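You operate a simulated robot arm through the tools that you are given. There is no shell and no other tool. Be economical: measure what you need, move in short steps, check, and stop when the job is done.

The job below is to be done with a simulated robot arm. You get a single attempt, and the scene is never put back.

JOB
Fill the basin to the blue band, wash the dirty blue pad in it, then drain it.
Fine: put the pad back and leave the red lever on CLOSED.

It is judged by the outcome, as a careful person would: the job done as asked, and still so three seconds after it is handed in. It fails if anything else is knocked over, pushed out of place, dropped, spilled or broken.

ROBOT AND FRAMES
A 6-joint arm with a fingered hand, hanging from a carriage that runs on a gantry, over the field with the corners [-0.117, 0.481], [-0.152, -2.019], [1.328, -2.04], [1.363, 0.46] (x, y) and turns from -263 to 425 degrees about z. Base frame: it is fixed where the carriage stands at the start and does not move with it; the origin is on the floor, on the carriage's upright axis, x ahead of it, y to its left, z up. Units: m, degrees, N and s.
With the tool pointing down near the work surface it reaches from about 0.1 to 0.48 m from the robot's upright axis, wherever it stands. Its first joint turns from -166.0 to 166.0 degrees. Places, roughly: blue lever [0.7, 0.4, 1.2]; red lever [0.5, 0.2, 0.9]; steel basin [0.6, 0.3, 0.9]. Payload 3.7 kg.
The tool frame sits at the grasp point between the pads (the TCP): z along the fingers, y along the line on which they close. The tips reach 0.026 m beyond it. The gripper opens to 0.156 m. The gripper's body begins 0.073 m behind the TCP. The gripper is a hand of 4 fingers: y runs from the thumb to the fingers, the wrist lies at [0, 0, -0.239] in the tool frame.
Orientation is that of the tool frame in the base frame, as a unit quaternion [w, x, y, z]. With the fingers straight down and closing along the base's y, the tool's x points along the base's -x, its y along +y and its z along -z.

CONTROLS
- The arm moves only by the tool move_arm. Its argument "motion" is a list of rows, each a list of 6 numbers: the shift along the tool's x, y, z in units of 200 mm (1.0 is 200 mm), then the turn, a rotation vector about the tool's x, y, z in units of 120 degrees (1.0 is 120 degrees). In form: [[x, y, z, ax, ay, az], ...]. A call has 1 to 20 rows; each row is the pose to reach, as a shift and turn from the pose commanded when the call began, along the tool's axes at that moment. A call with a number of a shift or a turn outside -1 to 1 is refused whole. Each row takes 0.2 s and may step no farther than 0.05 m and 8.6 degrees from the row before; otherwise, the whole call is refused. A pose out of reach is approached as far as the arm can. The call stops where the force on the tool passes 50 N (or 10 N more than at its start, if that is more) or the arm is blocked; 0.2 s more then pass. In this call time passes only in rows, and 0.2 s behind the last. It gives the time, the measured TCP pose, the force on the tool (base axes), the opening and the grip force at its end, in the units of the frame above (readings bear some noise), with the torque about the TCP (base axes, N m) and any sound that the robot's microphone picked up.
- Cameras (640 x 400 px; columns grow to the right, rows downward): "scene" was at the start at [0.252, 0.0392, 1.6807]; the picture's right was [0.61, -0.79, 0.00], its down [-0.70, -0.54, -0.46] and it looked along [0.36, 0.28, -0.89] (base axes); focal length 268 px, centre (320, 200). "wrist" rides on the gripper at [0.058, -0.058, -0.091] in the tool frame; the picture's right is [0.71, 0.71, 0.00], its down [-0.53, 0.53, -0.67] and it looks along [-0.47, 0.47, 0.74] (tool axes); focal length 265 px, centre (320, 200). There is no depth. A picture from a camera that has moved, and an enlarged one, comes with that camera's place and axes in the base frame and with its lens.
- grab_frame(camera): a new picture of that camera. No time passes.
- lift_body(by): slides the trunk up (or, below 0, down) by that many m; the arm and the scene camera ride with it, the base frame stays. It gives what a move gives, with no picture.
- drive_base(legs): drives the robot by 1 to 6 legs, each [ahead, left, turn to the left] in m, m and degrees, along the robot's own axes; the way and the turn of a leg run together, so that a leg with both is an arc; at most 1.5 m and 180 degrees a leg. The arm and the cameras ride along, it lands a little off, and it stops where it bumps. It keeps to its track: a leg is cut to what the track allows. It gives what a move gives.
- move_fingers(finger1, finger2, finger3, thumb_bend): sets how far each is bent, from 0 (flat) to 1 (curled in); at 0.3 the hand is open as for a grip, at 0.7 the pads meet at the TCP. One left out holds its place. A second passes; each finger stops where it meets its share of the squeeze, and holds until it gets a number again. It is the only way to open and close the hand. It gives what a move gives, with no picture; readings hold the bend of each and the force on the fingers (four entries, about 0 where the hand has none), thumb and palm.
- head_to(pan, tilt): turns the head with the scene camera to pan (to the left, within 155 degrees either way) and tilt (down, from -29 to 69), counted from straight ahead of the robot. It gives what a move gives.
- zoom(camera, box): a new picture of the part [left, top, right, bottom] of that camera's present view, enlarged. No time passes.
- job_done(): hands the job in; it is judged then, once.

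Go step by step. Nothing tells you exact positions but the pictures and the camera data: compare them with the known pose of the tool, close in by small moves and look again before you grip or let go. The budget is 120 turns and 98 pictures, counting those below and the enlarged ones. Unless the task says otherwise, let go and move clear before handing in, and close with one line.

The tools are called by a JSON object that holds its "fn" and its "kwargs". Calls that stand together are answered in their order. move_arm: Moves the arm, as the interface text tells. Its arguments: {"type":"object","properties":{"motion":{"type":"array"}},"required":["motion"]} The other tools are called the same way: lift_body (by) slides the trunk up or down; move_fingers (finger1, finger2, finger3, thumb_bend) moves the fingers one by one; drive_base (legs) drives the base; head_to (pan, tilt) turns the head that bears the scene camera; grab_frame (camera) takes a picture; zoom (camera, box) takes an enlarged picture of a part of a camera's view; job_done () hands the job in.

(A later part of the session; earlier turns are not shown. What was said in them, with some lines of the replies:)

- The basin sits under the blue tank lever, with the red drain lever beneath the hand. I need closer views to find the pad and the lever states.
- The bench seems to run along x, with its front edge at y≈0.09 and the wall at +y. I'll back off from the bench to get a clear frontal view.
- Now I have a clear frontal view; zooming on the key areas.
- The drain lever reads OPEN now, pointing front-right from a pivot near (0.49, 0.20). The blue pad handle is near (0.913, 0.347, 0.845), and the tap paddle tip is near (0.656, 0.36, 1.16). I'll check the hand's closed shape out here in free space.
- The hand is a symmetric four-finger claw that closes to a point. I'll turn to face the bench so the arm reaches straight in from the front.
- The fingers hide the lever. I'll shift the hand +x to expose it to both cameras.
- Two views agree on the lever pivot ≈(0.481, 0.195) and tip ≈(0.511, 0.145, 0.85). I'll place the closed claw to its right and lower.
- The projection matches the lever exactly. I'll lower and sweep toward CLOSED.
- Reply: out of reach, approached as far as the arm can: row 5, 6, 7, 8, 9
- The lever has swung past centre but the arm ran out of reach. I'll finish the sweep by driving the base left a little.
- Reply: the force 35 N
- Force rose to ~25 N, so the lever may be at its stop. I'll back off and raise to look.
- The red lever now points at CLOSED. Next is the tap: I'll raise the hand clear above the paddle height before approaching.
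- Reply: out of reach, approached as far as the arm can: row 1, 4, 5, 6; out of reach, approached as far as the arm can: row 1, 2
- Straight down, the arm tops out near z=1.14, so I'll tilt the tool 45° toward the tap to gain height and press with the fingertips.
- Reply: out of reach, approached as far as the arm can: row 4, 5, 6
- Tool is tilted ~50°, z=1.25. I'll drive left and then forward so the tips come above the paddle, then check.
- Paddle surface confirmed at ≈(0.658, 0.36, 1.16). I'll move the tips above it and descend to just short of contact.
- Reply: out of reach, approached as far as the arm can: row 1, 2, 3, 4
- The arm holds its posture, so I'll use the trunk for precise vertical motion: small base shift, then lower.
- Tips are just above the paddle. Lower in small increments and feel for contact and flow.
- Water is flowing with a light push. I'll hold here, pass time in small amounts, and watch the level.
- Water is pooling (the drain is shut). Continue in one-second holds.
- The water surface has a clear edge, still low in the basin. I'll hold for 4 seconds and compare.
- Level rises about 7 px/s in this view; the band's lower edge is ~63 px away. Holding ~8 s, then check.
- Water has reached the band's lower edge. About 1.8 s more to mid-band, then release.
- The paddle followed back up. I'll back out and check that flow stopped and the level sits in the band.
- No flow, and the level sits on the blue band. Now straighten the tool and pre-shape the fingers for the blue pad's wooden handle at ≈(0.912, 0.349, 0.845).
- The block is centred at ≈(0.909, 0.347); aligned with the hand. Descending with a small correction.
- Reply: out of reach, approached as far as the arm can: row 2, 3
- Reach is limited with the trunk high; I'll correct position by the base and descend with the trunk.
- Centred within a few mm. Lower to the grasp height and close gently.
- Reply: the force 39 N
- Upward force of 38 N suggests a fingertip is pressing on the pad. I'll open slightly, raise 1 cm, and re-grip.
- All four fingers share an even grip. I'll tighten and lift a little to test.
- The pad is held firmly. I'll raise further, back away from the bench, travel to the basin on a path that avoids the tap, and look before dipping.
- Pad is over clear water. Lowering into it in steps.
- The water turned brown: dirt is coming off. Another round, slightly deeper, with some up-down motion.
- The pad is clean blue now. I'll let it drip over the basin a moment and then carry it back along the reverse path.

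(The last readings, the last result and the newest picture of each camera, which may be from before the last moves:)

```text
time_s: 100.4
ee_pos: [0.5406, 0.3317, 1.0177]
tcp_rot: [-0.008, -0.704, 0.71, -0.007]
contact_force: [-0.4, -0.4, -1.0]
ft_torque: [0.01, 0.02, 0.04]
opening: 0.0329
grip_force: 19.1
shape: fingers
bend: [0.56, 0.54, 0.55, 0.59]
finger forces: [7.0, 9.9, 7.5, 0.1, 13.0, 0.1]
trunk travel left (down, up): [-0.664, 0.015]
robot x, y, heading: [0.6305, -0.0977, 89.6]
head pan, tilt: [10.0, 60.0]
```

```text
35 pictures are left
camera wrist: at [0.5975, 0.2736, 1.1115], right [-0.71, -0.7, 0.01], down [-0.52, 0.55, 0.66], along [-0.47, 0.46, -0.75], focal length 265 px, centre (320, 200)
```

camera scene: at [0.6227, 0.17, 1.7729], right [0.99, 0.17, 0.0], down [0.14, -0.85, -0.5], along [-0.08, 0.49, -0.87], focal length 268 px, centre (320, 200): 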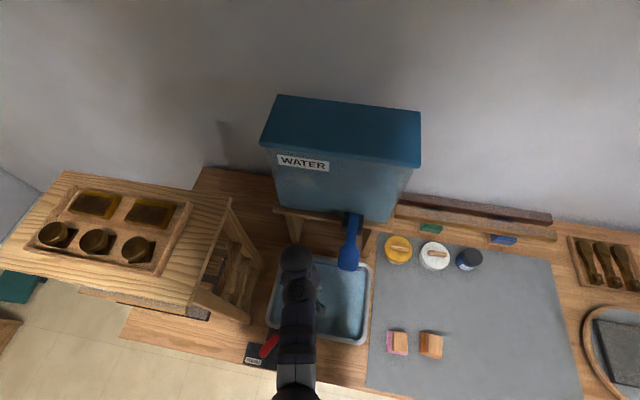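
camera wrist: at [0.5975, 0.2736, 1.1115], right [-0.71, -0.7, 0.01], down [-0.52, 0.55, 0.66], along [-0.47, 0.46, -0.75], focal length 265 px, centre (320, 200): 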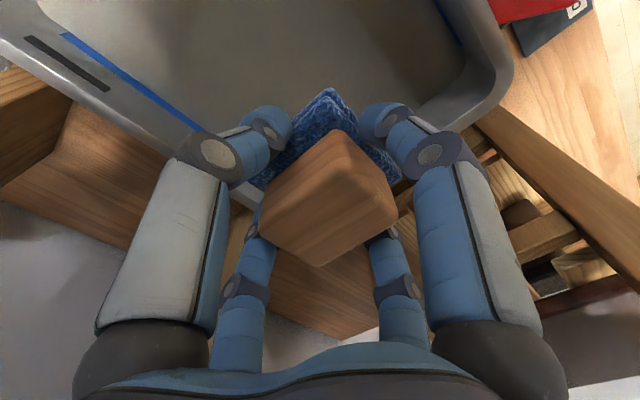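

{"fn": "drive_base", "kwargs": {"legs": [[-0.16, 0, 0], [0, -0.368, 0], [0.17, 0, 0]]}}

{"fn": "grab_frame", "kwargs": {"camera": "wrist"}}

```text
time_s: 104.9
ee_pos: [0.9143, 0.3367, 1.0186]
tcp_rot: [-0.008, -0.704, 0.71, -0.007]
contact_force: [0.1, 0.4, -0.2]
ft_torque: [0.01, 0.01, 0.01]
opening: 0.0329
grip_force: 18.7
shape: fingers
bend: [0.56, 0.54, 0.55, 0.59]
finger forces: [7.1, 9.9, 7.3, 0.0, 13.0, 0.0]
trunk travel left (down, up): [-0.664, 0.015]
robot x, y, heading: [1.0022, -0.0891, 89.7]
head pan, tilt: [10.0, 60.0]
```

```text
34 pictures are left
camera wrist: at [0.9707, 0.2789, 1.1115], right [-0.71, -0.7, 0.01], down [-0.52, 0.54, 0.66], along [-0.47, 0.46, -0.75], focal length 265 px, centre (320, 200)
```

wrist: 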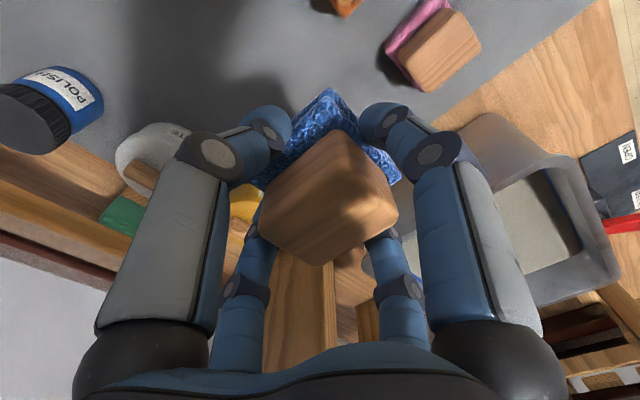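

{"fn": "drive_base", "kwargs": {"legs": [[0.009, 0.005, 0]]}}

{"fn": "lift_body", "kwargs": {"by": -0.15}}

{"fn": "grab_frame", "kwargs": {"camera": "wrist"}}

```text
time_s: 105.6
ee_pos: [0.9097, 0.345, 1.019]
tcp_rot: [-0.008, -0.704, 0.71, -0.009]
contact_force: [-1.1, 0.5, -0.1]
ft_torque: [0.0, 0.01, 0.0]
opening: 0.0326
grip_force: 18.4
shape: fingers
bend: [0.56, 0.54, 0.55, 0.59]
finger forces: [7.0, 9.9, 7.4, 0.0, 13.0, 0.1]
trunk travel left (down, up): [-0.664, 0.015]
robot x, y, heading: [0.9971, -0.0814, 89.6]
head pan, tilt: [10.0, 60.0]
```

```text
time_s: 107.4
ee_pos: [0.9087, 0.345, 0.8685]
tcp_rot: [-0.008, -0.704, 0.71, -0.007]
contact_force: [-0.3, 0.6, -0.3]
ft_torque: [0.02, -0.02, -0.01]
opening: 0.0328
grip_force: 18.8
shape: fingers
bend: [0.56, 0.54, 0.55, 0.59]
finger forces: [7.0, 9.9, 7.4, 0.0, 13.0, 0.0]
trunk travel left (down, up): [-0.514, 0.165]
robot x, y, heading: [1.0028, -0.0801, 89.6]
head pan, tilt: [10.0, 60.0]
```

```text
33 pictures are left
camera wrist: at [0.9658, 0.288, 0.9615], right [-0.71, -0.7, 0.01], down [-0.52, 0.54, 0.66], along [-0.47, 0.46, -0.75], focal length 265 px, centre (320, 200)
```

wrist: 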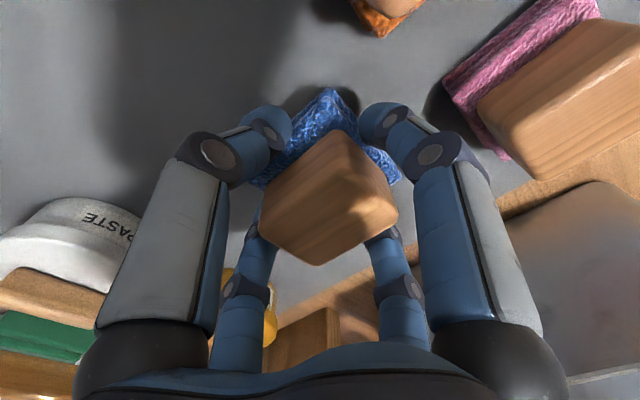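

{"fn": "lift_body", "kwargs": {"by": -0.017}}

{"fn": "lift_body", "kwargs": {"by": -0.004}}

```text
time_s: 108.0
ee_pos: [0.9092, 0.3459, 0.8514]
tcp_rot: [-0.008, -0.704, 0.71, -0.008]
contact_force: [0.5, 0.1, 0.1]
ft_torque: [0.01, 0.0, -0.01]
opening: 0.0329
grip_force: 18.6
shape: fingers
bend: [0.56, 0.54, 0.55, 0.59]
finger forces: [7.0, 9.9, 7.4, 0.1, 13.0, 0.1]
trunk travel left (down, up): [-0.497, 0.182]
robot x, y, heading: [1.0005, -0.084, 89.5]
head pan, tilt: [10.0, 60.0]
```

```text
time_s: 108.5
ee_pos: [0.9089, 0.3458, 0.8483]
tcp_rot: [-0.008, -0.704, 0.71, -0.007]
contact_force: [0.5, -2.5, 9.0]
ft_torque: [-0.08, 0.12, -0.02]
opening: 0.0329
grip_force: 19.6
shape: fingers
bend: [0.56, 0.54, 0.55, 0.59]
finger forces: [8.6, 10.0, 7.7, 0.0, 13.8, 0.0]
trunk travel left (down, up): [-0.493, 0.186]
robot x, y, heading: [0.9993, -0.0801, 89.6]
head pan, tilt: [10.0, 60.0]
```

Pad has touched down (9 N). Release gently, then rise.

{"fn": "move_fingers", "kwargs": {"finger1": 0.48, "finger2": 0.48, "finger3": 0.48, "thumb_bend": 0.48}}

{"fn": "move_fingers", "kwargs": {"finger1": 0.36, "finger2": 0.36, "finger3": 0.36, "thumb_bend": 0.36}}

{"fn": "lift_body", "kwargs": {"by": 0.12}}

{"fn": "grab_frame", "kwargs": {"camera": "wrist"}}

```text
time_s: 109.5
ee_pos: [0.909, 0.3454, 0.8464]
tcp_rot: [-0.008, -0.704, 0.71, -0.007]
contact_force: [-0.7, 0.9, 0.2]
ft_torque: [-0.02, -0.02, 0.0]
opening: 0.0561
grip_force: 0.0
shape: fingers
bend: [0.48, 0.48, 0.48, 0.48]
finger forces: [0.0, 0.0, 0.1, 0.0, 0.0, 0.1]
trunk travel left (down, up): [-0.493, 0.186]
robot x, y, heading: [1.0008, -0.0812, 89.6]
head pan, tilt: [10.0, 60.0]
```

```text
time_s: 110.5
ee_pos: [0.9099, 0.3452, 0.847]
tcp_rot: [-0.008, -0.704, 0.71, -0.007]
contact_force: [-0.2, 0.0, -0.4]
ft_torque: [0.0, 0.01, 0.02]
opening: 0.0899
grip_force: 0.2
shape: fingers
bend: [0.36, 0.36, 0.36, 0.36]
finger forces: [0.1, 0.1, 0.1, 0.1, 0.0, 0.0]
trunk travel left (down, up): [-0.493, 0.186]
robot x, y, heading: [1.0001, -0.0794, 89.8]
head pan, tilt: [10.0, 60.0]
```

```text
time_s: 112.0
ee_pos: [0.9081, 0.3446, 0.9667]
tcp_rot: [-0.007, -0.704, 0.71, -0.008]
contact_force: [-0.8, 0.0, -0.4]
ft_torque: [0.0, 0.0, 0.02]
opening: 0.0903
grip_force: 0.1
shape: fingers
bend: [0.36, 0.36, 0.36, 0.36]
finger forces: [0.1, 0.0, 0.0, 0.0, 0.0, 0.0]
trunk travel left (down, up): [-0.613, 0.066]
robot x, y, heading: [0.9999, -0.0816, 89.7]
head pan, tilt: [10.0, 60.0]
```

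```text
32 pictures are left
camera wrist: at [0.9658, 0.288, 1.0604], right [-0.71, -0.7, 0.02], down [-0.52, 0.54, 0.66], along [-0.47, 0.46, -0.75], focal length 265 px, centre (320, 200)
```

wrist: 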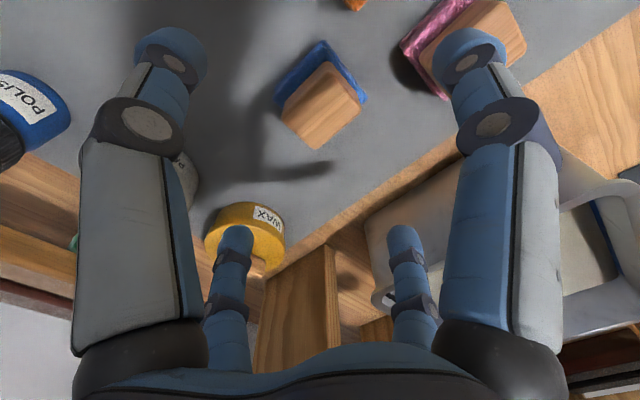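

The pad is back in its place, clean. Next: close the claw and go to the left side of the red lever to open the drain.

{"fn": "drive_base", "kwargs": {"legs": [[-0.2, 0, 0], [0, 0.513, 0]]}}

{"fn": "move_fingers", "kwargs": {"finger1": 0.7, "finger2": 0.7, "finger3": 0.7, "thumb_bend": 0.7}}

{"fn": "grab_frame", "kwargs": {"camera": "wrist"}}

{"fn": "head_to", "kwargs": {"pan": -10, "tilt": 62}}

{"fn": "grab_frame", "kwargs": {"camera": "scene"}}

```text
time_s: 116.2
ee_pos: [0.4018, 0.1464, 0.9682]
tcp_rot: [-0.008, -0.703, 0.711, -0.008]
contact_force: [0.3, 0.2, -0.9]
ft_torque: [0.01, -0.02, 0.0]
opening: 0.09
grip_force: 0.1
shape: fingers
bend: [0.36, 0.36, 0.36, 0.36]
finger forces: [0.0, 0.1, 0.0, 0.0, 0.0, 0.0]
trunk travel left (down, up): [-0.613, 0.066]
robot x, y, heading: [0.4908, -0.2817, 89.6]
head pan, tilt: [10.0, 60.0]
```

```text
time_s: 117.2
ee_pos: [0.4014, 0.1466, 0.9672]
tcp_rot: [-0.008, -0.703, 0.711, -0.008]
contact_force: [-0.9, -0.1, -0.4]
ft_torque: [0.01, 0.03, -0.02]
opening: 0.0
grip_force: 0.1
shape: fingers
bend: [0.69, 0.69, 0.69, 0.69]
finger forces: [0.0, 0.0, 0.1, 0.0, 0.1, 0.0]
trunk travel left (down, up): [-0.613, 0.066]
robot x, y, heading: [0.4942, -0.2762, 89.1]
head pan, tilt: [10.0, 60.0]
```

```text
31 pictures are left
camera wrist: at [0.4589, 0.0894, 1.0604], right [-0.72, -0.7, 0.01], down [-0.52, 0.55, 0.66], along [-0.47, 0.46, -0.75], focal length 265 px, centre (320, 200)
```

wrist: 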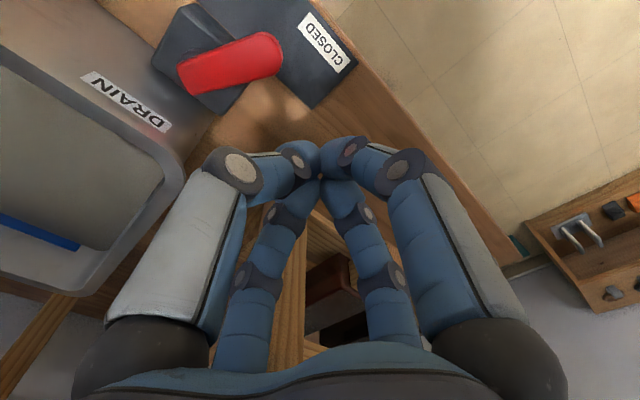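

```text
time_s: 118.1
ee_pos: [0.4015, 0.1463, 0.9677]
tcp_rot: [-0.008, -0.702, 0.712, -0.008]
contact_force: [0.4, 0.0, -0.6]
ft_torque: [-0.03, 0.02, -0.01]
opening: 0.0
grip_force: 0.0
shape: fingers
bend: [0.69, 0.69, 0.69, 0.69]
finger forces: [0.0, 0.0, 0.1, 0.0, 0.1, 0.0]
trunk travel left (down, up): [-0.613, 0.066]
robot x, y, heading: [0.4886, -0.279, 89.4]
head pan, tilt: [-10.0, 62.0]
```

```text
30 pictures are left
camera scene: at [0.5064, -0.0167, 1.7697], right [0.98, -0.18, 0.0], down [-0.16, -0.87, -0.47], along [0.09, 0.46, -0.88], focal length 268 px, centre (320, 200)
```

scene: 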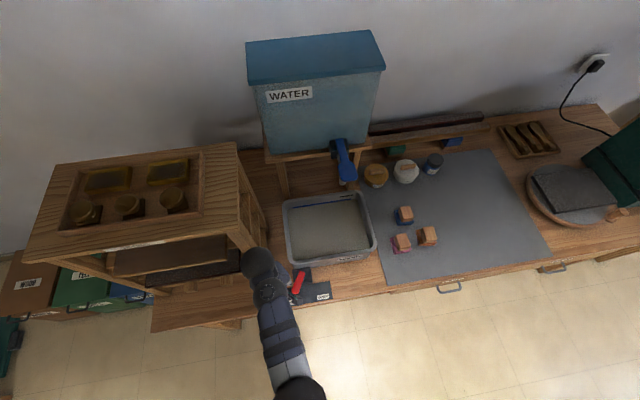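

Lever tip confirmed at ≈(0.453, 0.143). Lower with the trunk and sweep to +x to open.

{"fn": "lift_body", "kwargs": {"by": -0.1}}

{"fn": "move_arm", "kwargs": {"motion": [[0, -0.08, 0, 0, 0, 0], [0.01, -0.13, 0, 0, 0, 0], [0.02, -0.18, 0, 0, 0, 0], [0.03, -0.23, 0, 0, 0, 0], [0.04, -0.28, 0, 0, 0, 0], [0.05, -0.33, 0, 0, 0, 0], [0.055, -0.38, 0, 0, 0, 0], [0.06, -0.42, 0, 0, 0, 0], [0.06, -0.45, 0, 0, 0, 0]]}}

{"fn": "grab_frame", "kwargs": {"camera": "wrist"}}

{"fn": "grab_frame", "kwargs": {"camera": "scene"}}

```text
time_s: 119.4
ee_pos: [0.4027, 0.1461, 0.867]
tcp_rot: [-0.007, -0.703, 0.711, -0.008]
contact_force: [0.6, -1.0, 0.6]
ft_torque: [0.0, 0.0, 0.0]
opening: 0.0001
grip_force: 0.1
shape: fingers
bend: [0.69, 0.69, 0.69, 0.69]
finger forces: [0.1, 0.0, 0.1, 0.1, 0.1, 0.0]
trunk travel left (down, up): [-0.513, 0.166]
robot x, y, heading: [0.4921, -0.2804, 89.4]
head pan, tilt: [-10.0, 62.0]
```

```text
time_s: 121.4
ee_pos: [0.4861, 0.1317, 0.8664]
tcp_rot: [-0.009, -0.704, 0.71, -0.007]
contact_force: [-24.0, -7.4, 10.2]
ft_torque: [0.13, 0.09, 0.25]
opening: 0.0
grip_force: 14.6
shape: fingers
bend: [0.68, 0.67, 0.69, 0.73]
finger forces: [0.0, 0.1, 10.4, 0.0, 18.5, 0.0]
trunk travel left (down, up): [-0.513, 0.166]
robot x, y, heading: [0.4895, -0.2832, 89.6]
head pan, tilt: [-10.0, 62.0]
```

```text
29 pictures are left
camera wrist: at [0.5431, 0.0756, 0.9603], right [-0.71, -0.7, 0.02], down [-0.52, 0.55, 0.66], along [-0.47, 0.46, -0.75], focal length 265 px, centre (320, 200)
```

wrist: 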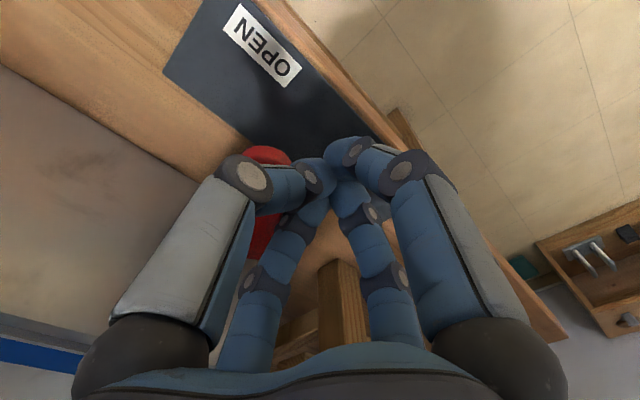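

```text
28 pictures are left
camera scene: at [0.5039, -0.0172, 1.6696], right [0.98, -0.18, 0.0], down [-0.16, -0.87, -0.47], along [0.08, 0.46, -0.88], focal length 268 px, centre (320, 200)
```

scene: 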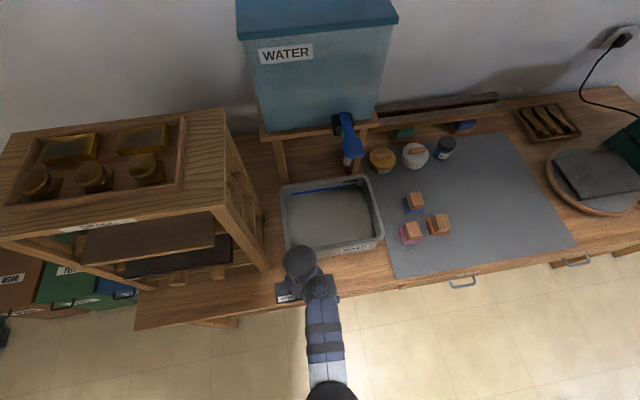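

Force built to ~24 N at the open stop. Back off slightly and watch the water level.

{"fn": "move_arm", "kwargs": {"motion": [[0, 0.1, 0, 0, 0, 0], [0, 0.25, 0, 0, 0, 0], [0, 0.4, 0, 0, 0, 0], [0, 0.4, 0, 0, 0, 0], [0, 0.4, 0, 0, 0, 0], [0, 0.4, 0, 0, 0, 0], [0, 0.4, 0, 0, 0, 0], [0, 0.4, 0, 0, 0, 0]]}}

{"fn": "zoom", "kwargs": {"camera": "scene", "box": [250, 160, 400, 310]}}

```text
time_s: 123.2
ee_pos: [0.4113, 0.1352, 0.8661]
tcp_rot: [-0.007, -0.703, 0.711, -0.008]
contact_force: [-0.7, 0.2, 0.6]
ft_torque: [-0.03, 0.02, -0.04]
opening: 0.0002
grip_force: 0.0
shape: fingers
bend: [0.68, 0.69, 0.68, 0.71]
finger forces: [0.1, 0.0, 0.0, 0.1, 0.1, 0.1]
trunk travel left (down, up): [-0.513, 0.166]
robot x, y, heading: [0.4918, -0.2791, 89.4]
head pan, tilt: [-10.0, 62.0]
```

```text
2.67 times, centred on (325, 235) of scene
camera zoom: at [0.5065, -0.0167, 1.6697], right [0.98, -0.18, 0.0], down [-0.16, -0.87, -0.47], along [0.09, 0.46, -0.88], focal length 716 px, centre (307, 107)
```

zoom: 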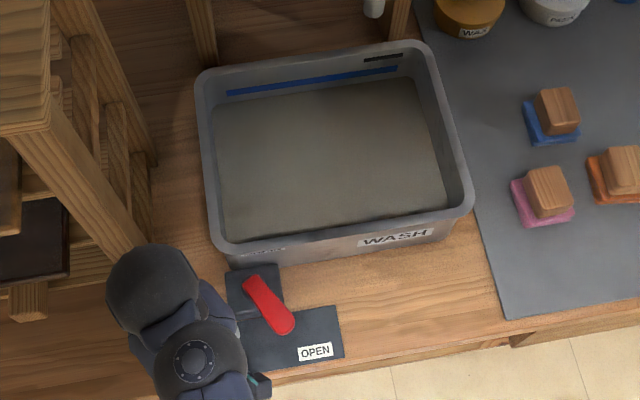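

Water is draining and the lever is on OPEN. While it empties, I'll raise and move to the lever's right side.

{"fn": "lift_body", "kwargs": {"by": 0.1}}

{"fn": "drive_base", "kwargs": {"legs": [[0, -0.155, 0]]}}

{"fn": "move_arm", "kwargs": {"motion": [[0, 0, 0, 0, 0, 0], [0, 0, 0, 0, 0, 0], [0, 0, 0, 0, 0, 0], [0, 0, 0, 0, 0, 0], [0, 0, 0, 0, 0, 0], [0, 0, 0, 0, 0, 0], [0, 0, 0, 0, 0, 0], [0, 0, 0, 0, 0, 0], [0, 0, 0, 0, 0, 0], [0, 0, 0, 0, 0, 0], [0, 0, 0, 0, 0, 0], [0, 0, 0, 0, 0, 0], [0, 0, 0, 0, 0, 0], [0, 0, 0, 0, 0, 0], [0, 0, 0, 0, 0, 0], [0, 0, 0, 0, 0, 0], [0, 0, 0, 0, 0, 0], [0, 0, 0, 0, 0, 0], [0, 0, 0, 0, 0, 0], [0, 0, 0, 0, 0, 0]]}}

{"fn": "grab_frame", "kwargs": {"camera": "scene"}}

```text
time_s: 124.5
ee_pos: [0.4105, 0.1349, 0.966]
tcp_rot: [-0.008, -0.703, 0.711, -0.007]
contact_force: [0.2, 0.1, 0.5]
ft_torque: [0.03, -0.01, 0.0]
opening: 0.0001
grip_force: 0.0
shape: fingers
bend: [0.68, 0.69, 0.68, 0.71]
finger forces: [0.0, 0.0, 0.1, 0.1, 0.1, 0.0]
trunk travel left (down, up): [-0.613, 0.066]
robot x, y, heading: [0.4913, -0.278, 89.2]
head pan, tilt: [-10.0, 62.0]
```

```text
time_s: 125.9
ee_pos: [0.5672, 0.1329, 0.9663]
tcp_rot: [-0.008, -0.704, 0.71, -0.008]
contact_force: [-0.7, 0.1, 0.5]
ft_torque: [0.02, -0.02, -0.01]
opening: 0.0
grip_force: 0.1
shape: fingers
bend: [0.68, 0.69, 0.68, 0.71]
finger forces: [0.0, 0.0, 0.0, 0.1, 0.0, 0.1]
trunk travel left (down, up): [-0.613, 0.066]
robot x, y, heading: [0.6473, -0.2806, 89.9]
head pan, tilt: [-10.0, 62.0]
```

```text
time_s: 130.1
ee_pos: [0.5668, 0.1328, 0.966]
tcp_rot: [-0.008, -0.704, 0.71, -0.007]
contact_force: [0.3, -0.1, -0.2]
ft_torque: [0.0, 0.0, 0.0]
opening: 0.0
grip_force: 0.1
shape: fingers
bend: [0.68, 0.69, 0.68, 0.71]
finger forces: [0.1, 0.0, 0.0, 0.0, 0.0, 0.0]
trunk travel left (down, up): [-0.613, 0.066]
robot x, y, heading: [0.6466, -0.2809, 89.4]
head pan, tilt: [-10.0, 62.0]
```

```text
26 pictures are left
camera scene: at [0.6629, -0.0181, 1.7697], right [0.98, -0.18, 0.0], down [-0.16, -0.87, -0.47], along [0.08, 0.46, -0.88], focal length 268 px, centre (320, 200)
```

scene: 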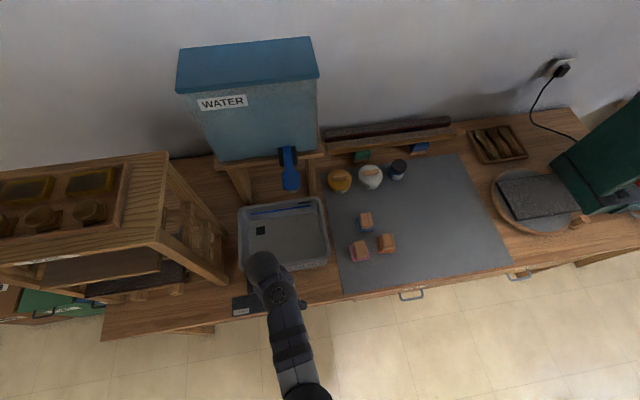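

{"fn": "zoom", "kwargs": {"camera": "scene", "box": [220, 180, 350, 280]}}

{"fn": "grab_frame", "kwargs": {"camera": "wrist"}}

```text
4.00 times, centred on (285, 230) of scene
camera zoom: at [0.6629, -0.0181, 1.7697], right [0.98, -0.18, 0.0], down [-0.16, -0.87, -0.47], along [0.08, 0.46, -0.88], focal length 1074 px, centre (460, 80)
```

zoom: 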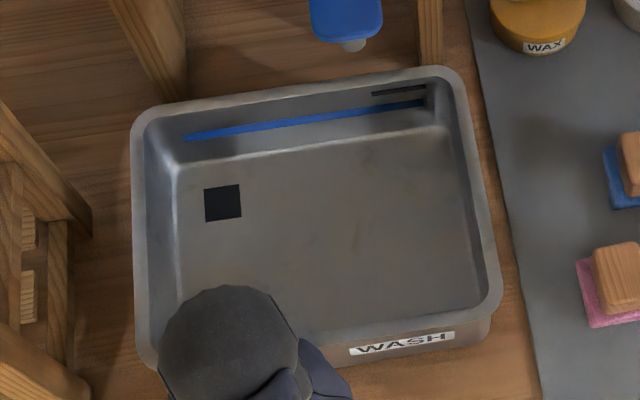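

```text
24 pictures are left
camera wrist: at [0.6236, 0.0761, 1.0596], right [-0.71, -0.7, 0.02], down [-0.52, 0.55, 0.66], along [-0.47, 0.46, -0.75], focal length 265 px, centre (320, 200)
```

wrist: 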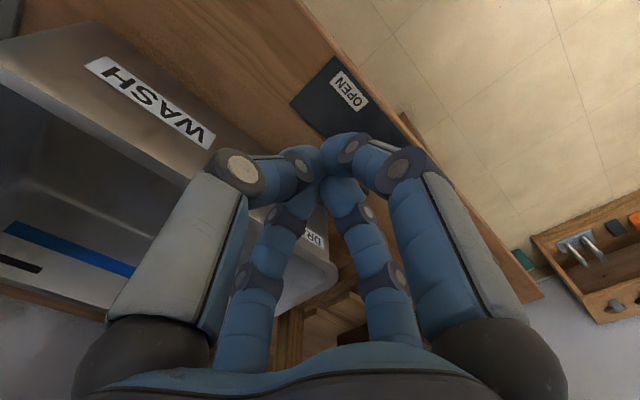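

The basin looks empty. I'll wait a few more seconds to be sure, then lower and sweep the lever back to CLOSED.

{"fn": "move_arm", "kwargs": {"motion": [[-0.04, 0, 0, 0, 0, 0], [-0.04, 0, 0, 0, 0, 0], [-0.04, 0, 0, 0, 0, 0], [-0.04, 0, 0, 0, 0, 0], [-0.04, 0, 0, 0, 0, 0], [-0.04, 0, 0, 0, 0, 0], [-0.04, 0, 0, 0, 0, 0], [-0.04, 0, 0, 0, 0, 0], [-0.04, 0, 0, 0, 0, 0], [-0.04, 0, 0, 0, 0, 0], [-0.04, 0, 0, 0, 0, 0], [-0.04, 0, 0, 0, 0, 0], [-0.04, 0, 0, 0, 0, 0], [-0.04, 0, 0, 0, 0, 0], [-0.04, 0, 0, 0, 0, 0], [-0.04, 0, 0, 0, 0, 0], [-0.04, 0, 0, 0, 0, 0], [-0.04, 0, 0, 0, 0, 0], [-0.04, 0, 0, 0, 0, 0], [-0.04, 0, 0, 0, 0, 0]]}}

{"fn": "zoom", "kwargs": {"camera": "scene", "box": [220, 180, 350, 280]}}

{"fn": "lift_body", "kwargs": {"by": -0.098}}

{"fn": "move_arm", "kwargs": {"motion": [[0, 0.08, 0, 0, 0, 0], [0, 0.13, 0, 0, 0, 0], [0, 0.18, 0, 0, 0, 0], [0, 0.23, 0, 0, 0, 0], [0.01, 0.28, 0, 0, 0, 0], [0.02, 0.33, 0, 0, 0, 0], [0.025, 0.38, 0, 0, 0, 0], [0.03, 0.42, 0, 0, 0, 0], [0.04, 0.46, 0, 0, 0, 0], [0.04, 0.49, 0, 0, 0, 0]]}}

{"fn": "grab_frame", "kwargs": {"camera": "wrist"}}

```text
time_s: 134.3
ee_pos: [0.5684, 0.1417, 0.9668]
tcp_rot: [-0.008, -0.704, 0.71, -0.007]
contact_force: [-0.3, 0.4, 0.0]
ft_torque: [0.01, -0.02, 0.0]
opening: 0.0002
grip_force: 0.1
shape: fingers
bend: [0.68, 0.69, 0.68, 0.71]
finger forces: [0.0, 0.1, 0.1, 0.0, 0.1, 0.0]
trunk travel left (down, up): [-0.613, 0.066]
robot x, y, heading: [0.6532, -0.2825, 89.5]
head pan, tilt: [-10.0, 62.0]
```

```text
4.00 times, centred on (285, 230) of scene
camera zoom: at [0.6629, -0.0181, 1.7697], right [0.98, -0.18, 0.0], down [-0.16, -0.87, -0.47], along [0.08, 0.46, -0.88], focal length 1074 px, centre (460, 80)
```

zoom: 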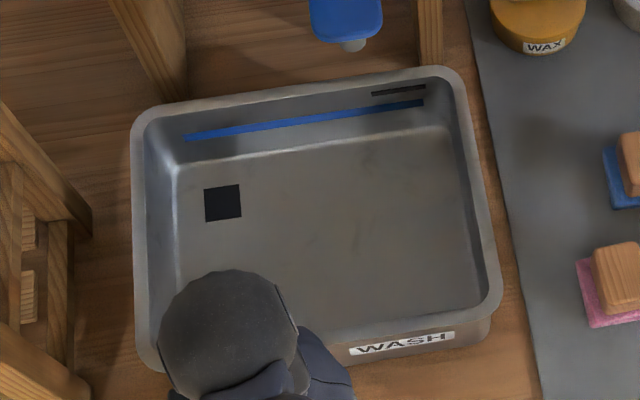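

```text
time_s: 135.7
ee_pos: [0.567, 0.1407, 0.8679]
tcp_rot: [-0.007, -0.705, 0.709, -0.007]
contact_force: [0.7, 0.0, 0.5]
ft_torque: [0.0, -0.04, 0.01]
opening: 0.0
grip_force: 0.1
shape: fingers
bend: [0.68, 0.69, 0.68, 0.71]
finger forces: [0.0, 0.1, 0.0, 0.0, 0.0, 0.1]
trunk travel left (down, up): [-0.515, 0.164]
robot x, y, heading: [0.649, -0.2806, 89.7]
head pan, tilt: [-10.0, 62.0]
```

```text
time_s: 137.8
ee_pos: [0.4754, 0.1348, 0.8682]
tcp_rot: [-0.006, -0.702, 0.712, -0.01]
contact_force: [25.0, -9.2, 25.3]
ft_torque: [0.43, 0.04, -0.42]
opening: 0.0051
grip_force: 18.1
shape: fingers
bend: [0.67, 0.72, 0.69, 0.67]
finger forces: [0.0, 14.3, 21.8, 0.0, 0.0, 0.1]
trunk travel left (down, up): [-0.515, 0.164]
robot x, y, heading: [0.647, -0.2839, 89.5]
head pan, tilt: [-10.0, 62.0]
```

```text
22 pictures are left
camera wrist: at [0.531, 0.0778, 0.9615], right [-0.72, -0.7, 0.01], down [-0.52, 0.55, 0.65], along [-0.46, 0.46, -0.76], focal length 265 px, centre (320, 200)
```

wrist: 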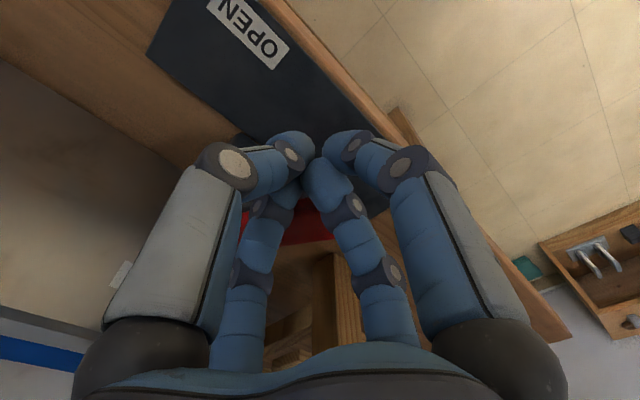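

Same stop force as the first closing. Back off, rise, retreat and inspect everything.

{"fn": "drive_base", "kwargs": {"legs": [[0, -0.07, 0]]}}

{"fn": "lift_body", "kwargs": {"by": 0.12}}

{"fn": "drive_base", "kwargs": {"legs": [[0, -0.2, 0], [-0.15, 0, 0]]}}

{"fn": "head_to", "kwargs": {"pan": 15, "tilt": 50}}

{"fn": "grab_frame", "kwargs": {"camera": "scene"}}

```text
time_s: 138.9
ee_pos: [0.5386, 0.1347, 0.8676]
tcp_rot: [-0.007, -0.704, 0.71, -0.008]
contact_force: [-0.2, 0.7, -0.2]
ft_torque: [-0.01, 0.0, -0.01]
opening: 0.0002
grip_force: 0.0
shape: fingers
bend: [0.68, 0.7, 0.68, 0.7]
finger forces: [0.0, 0.0, 0.0, 0.0, 0.0, 0.1]
trunk travel left (down, up): [-0.515, 0.164]
robot x, y, heading: [0.717, -0.2872, 89.6]
head pan, tilt: [-10.0, 62.0]
```

```text
time_s: 140.4
ee_pos: [0.5389, 0.1344, 0.988]
tcp_rot: [-0.008, -0.704, 0.71, -0.007]
contact_force: [-0.6, -0.2, -0.4]
ft_torque: [0.0, 0.03, 0.03]
opening: 0.0002
grip_force: 0.0
shape: fingers
bend: [0.68, 0.7, 0.68, 0.7]
finger forces: [0.0, 0.0, 0.0, 0.1, 0.0, 0.0]
trunk travel left (down, up): [-0.635, 0.044]
robot x, y, heading: [0.7191, -0.2804, 89.7]
head pan, tilt: [-10.0, 62.0]
```

```text
time_s: 142.9
ee_pos: [0.7405, -0.0119, 0.9881]
tcp_rot: [-0.007, -0.706, 0.708, -0.007]
contact_force: [0.1, 0.3, -0.2]
ft_torque: [0.0, -0.02, 0.01]
opening: 0.0001
grip_force: 0.1
shape: fingers
bend: [0.68, 0.7, 0.68, 0.7]
finger forces: [0.1, 0.0, 0.0, 0.0, 0.0, 0.0]
trunk travel left (down, up): [-0.635, 0.044]
robot x, y, heading: [0.9225, -0.432, 89.8]
head pan, tilt: [-10.0, 62.0]
```

```text
time_s: 143.8
ee_pos: [0.7404, -0.0129, 0.988]
tcp_rot: [-0.008, -0.706, 0.708, -0.007]
contact_force: [-0.7, 1.4, 0.7]
ft_torque: [0.03, 0.03, 0.02]
opening: 0.0
grip_force: 0.0
shape: fingers
bend: [0.68, 0.7, 0.68, 0.7]
finger forces: [0.0, 0.0, 0.1, 0.0, 0.0, 0.0]
trunk travel left (down, up): [-0.635, 0.044]
robot x, y, heading: [0.9239, -0.4262, 89.7]
head pan, tilt: [15.0, 50.0]
```

```text
21 pictures are left
camera scene: at [0.9044, -0.1541, 1.8065], right [0.97, 0.26, 0.0], down [0.2, -0.74, -0.64], along [-0.16, 0.62, -0.77], focal length 268 px, centre (320, 200)
```

scene: 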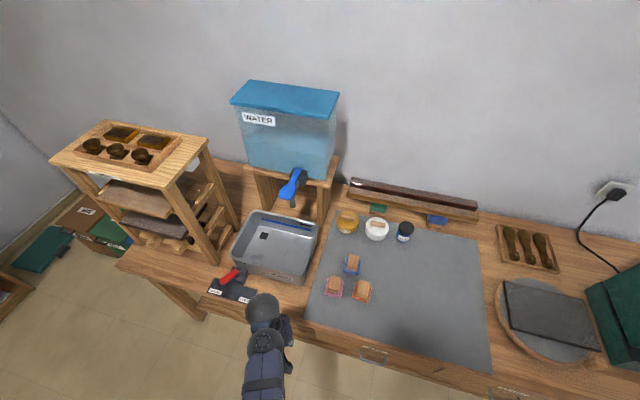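

{"fn": "zoom", "kwargs": {"camera": "scene", "box": [190, 200, 330, 310]}}

{"fn": "zoom", "kwargs": {"camera": "scene", "box": [310, 230, 400, 310]}}

{"fn": "zoom", "kwargs": {"camera": "scene", "box": [200, 255, 270, 310]}}

```text
3.64 times, centred on (260, 255) of scene
camera zoom: at [0.9044, -0.1541, 1.8065], right [0.97, 0.26, 0.0], down [0.2, -0.74, -0.64], along [-0.16, 0.62, -0.77], focal length 976 px, centre (538, 0)
```

zoom: 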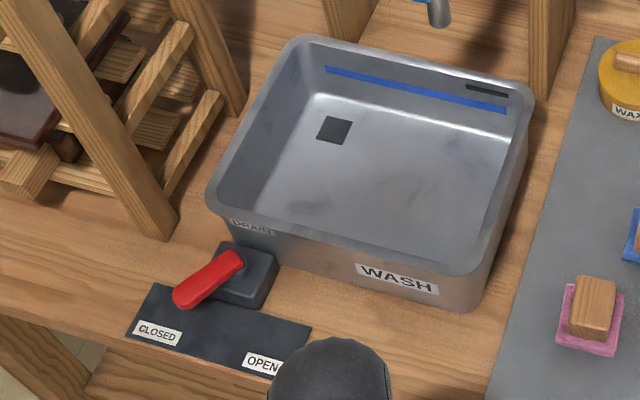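

```text
5.00 times, centred on (355, 270) of scene
camera zoom: at [0.9044, -0.1541, 1.8065], right [0.97, 0.26, 0.0], down [0.2, -0.74, -0.64], along [-0.16, 0.62, -0.77], focal length 1342 px, centre (145, -150)
```

zoom: 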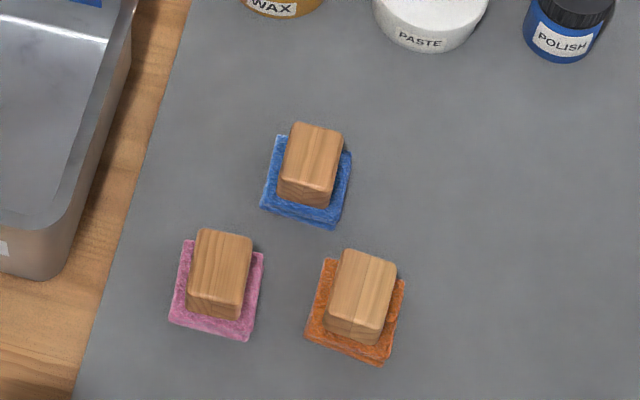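

```text
7.27 times, centred on (235, 282) of scene
camera zoom: at [0.9044, -0.1541, 1.8065], right [0.97, 0.26, 0.0], down [0.2, -0.74, -0.64], along [-0.16, 0.62, -0.77], focal length 1952 px, centre (938, -400)
```

zoom: 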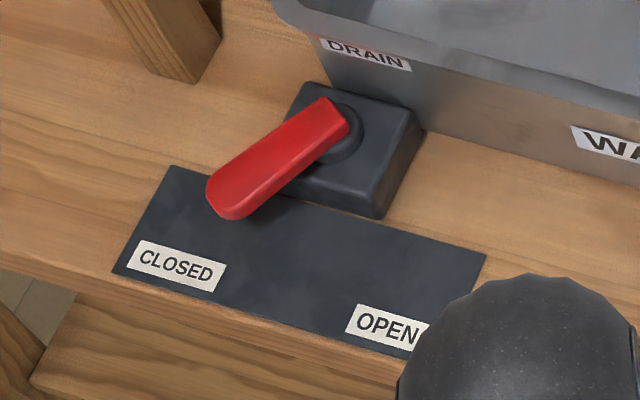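

Everything checks out: the basin is empty, the tap is shut, the lever points at CLOSED, and the blue pad is clean and back in its place with the hand clear. I'm handing the job in.

{"fn": "job_done", "kwargs": {}}

```text
The job is handed in.
```

I filled the basin to the blue band, washed the blue pad clean in it, put the pad back on the mat, drained the basin and left the red lever on CLOSED.
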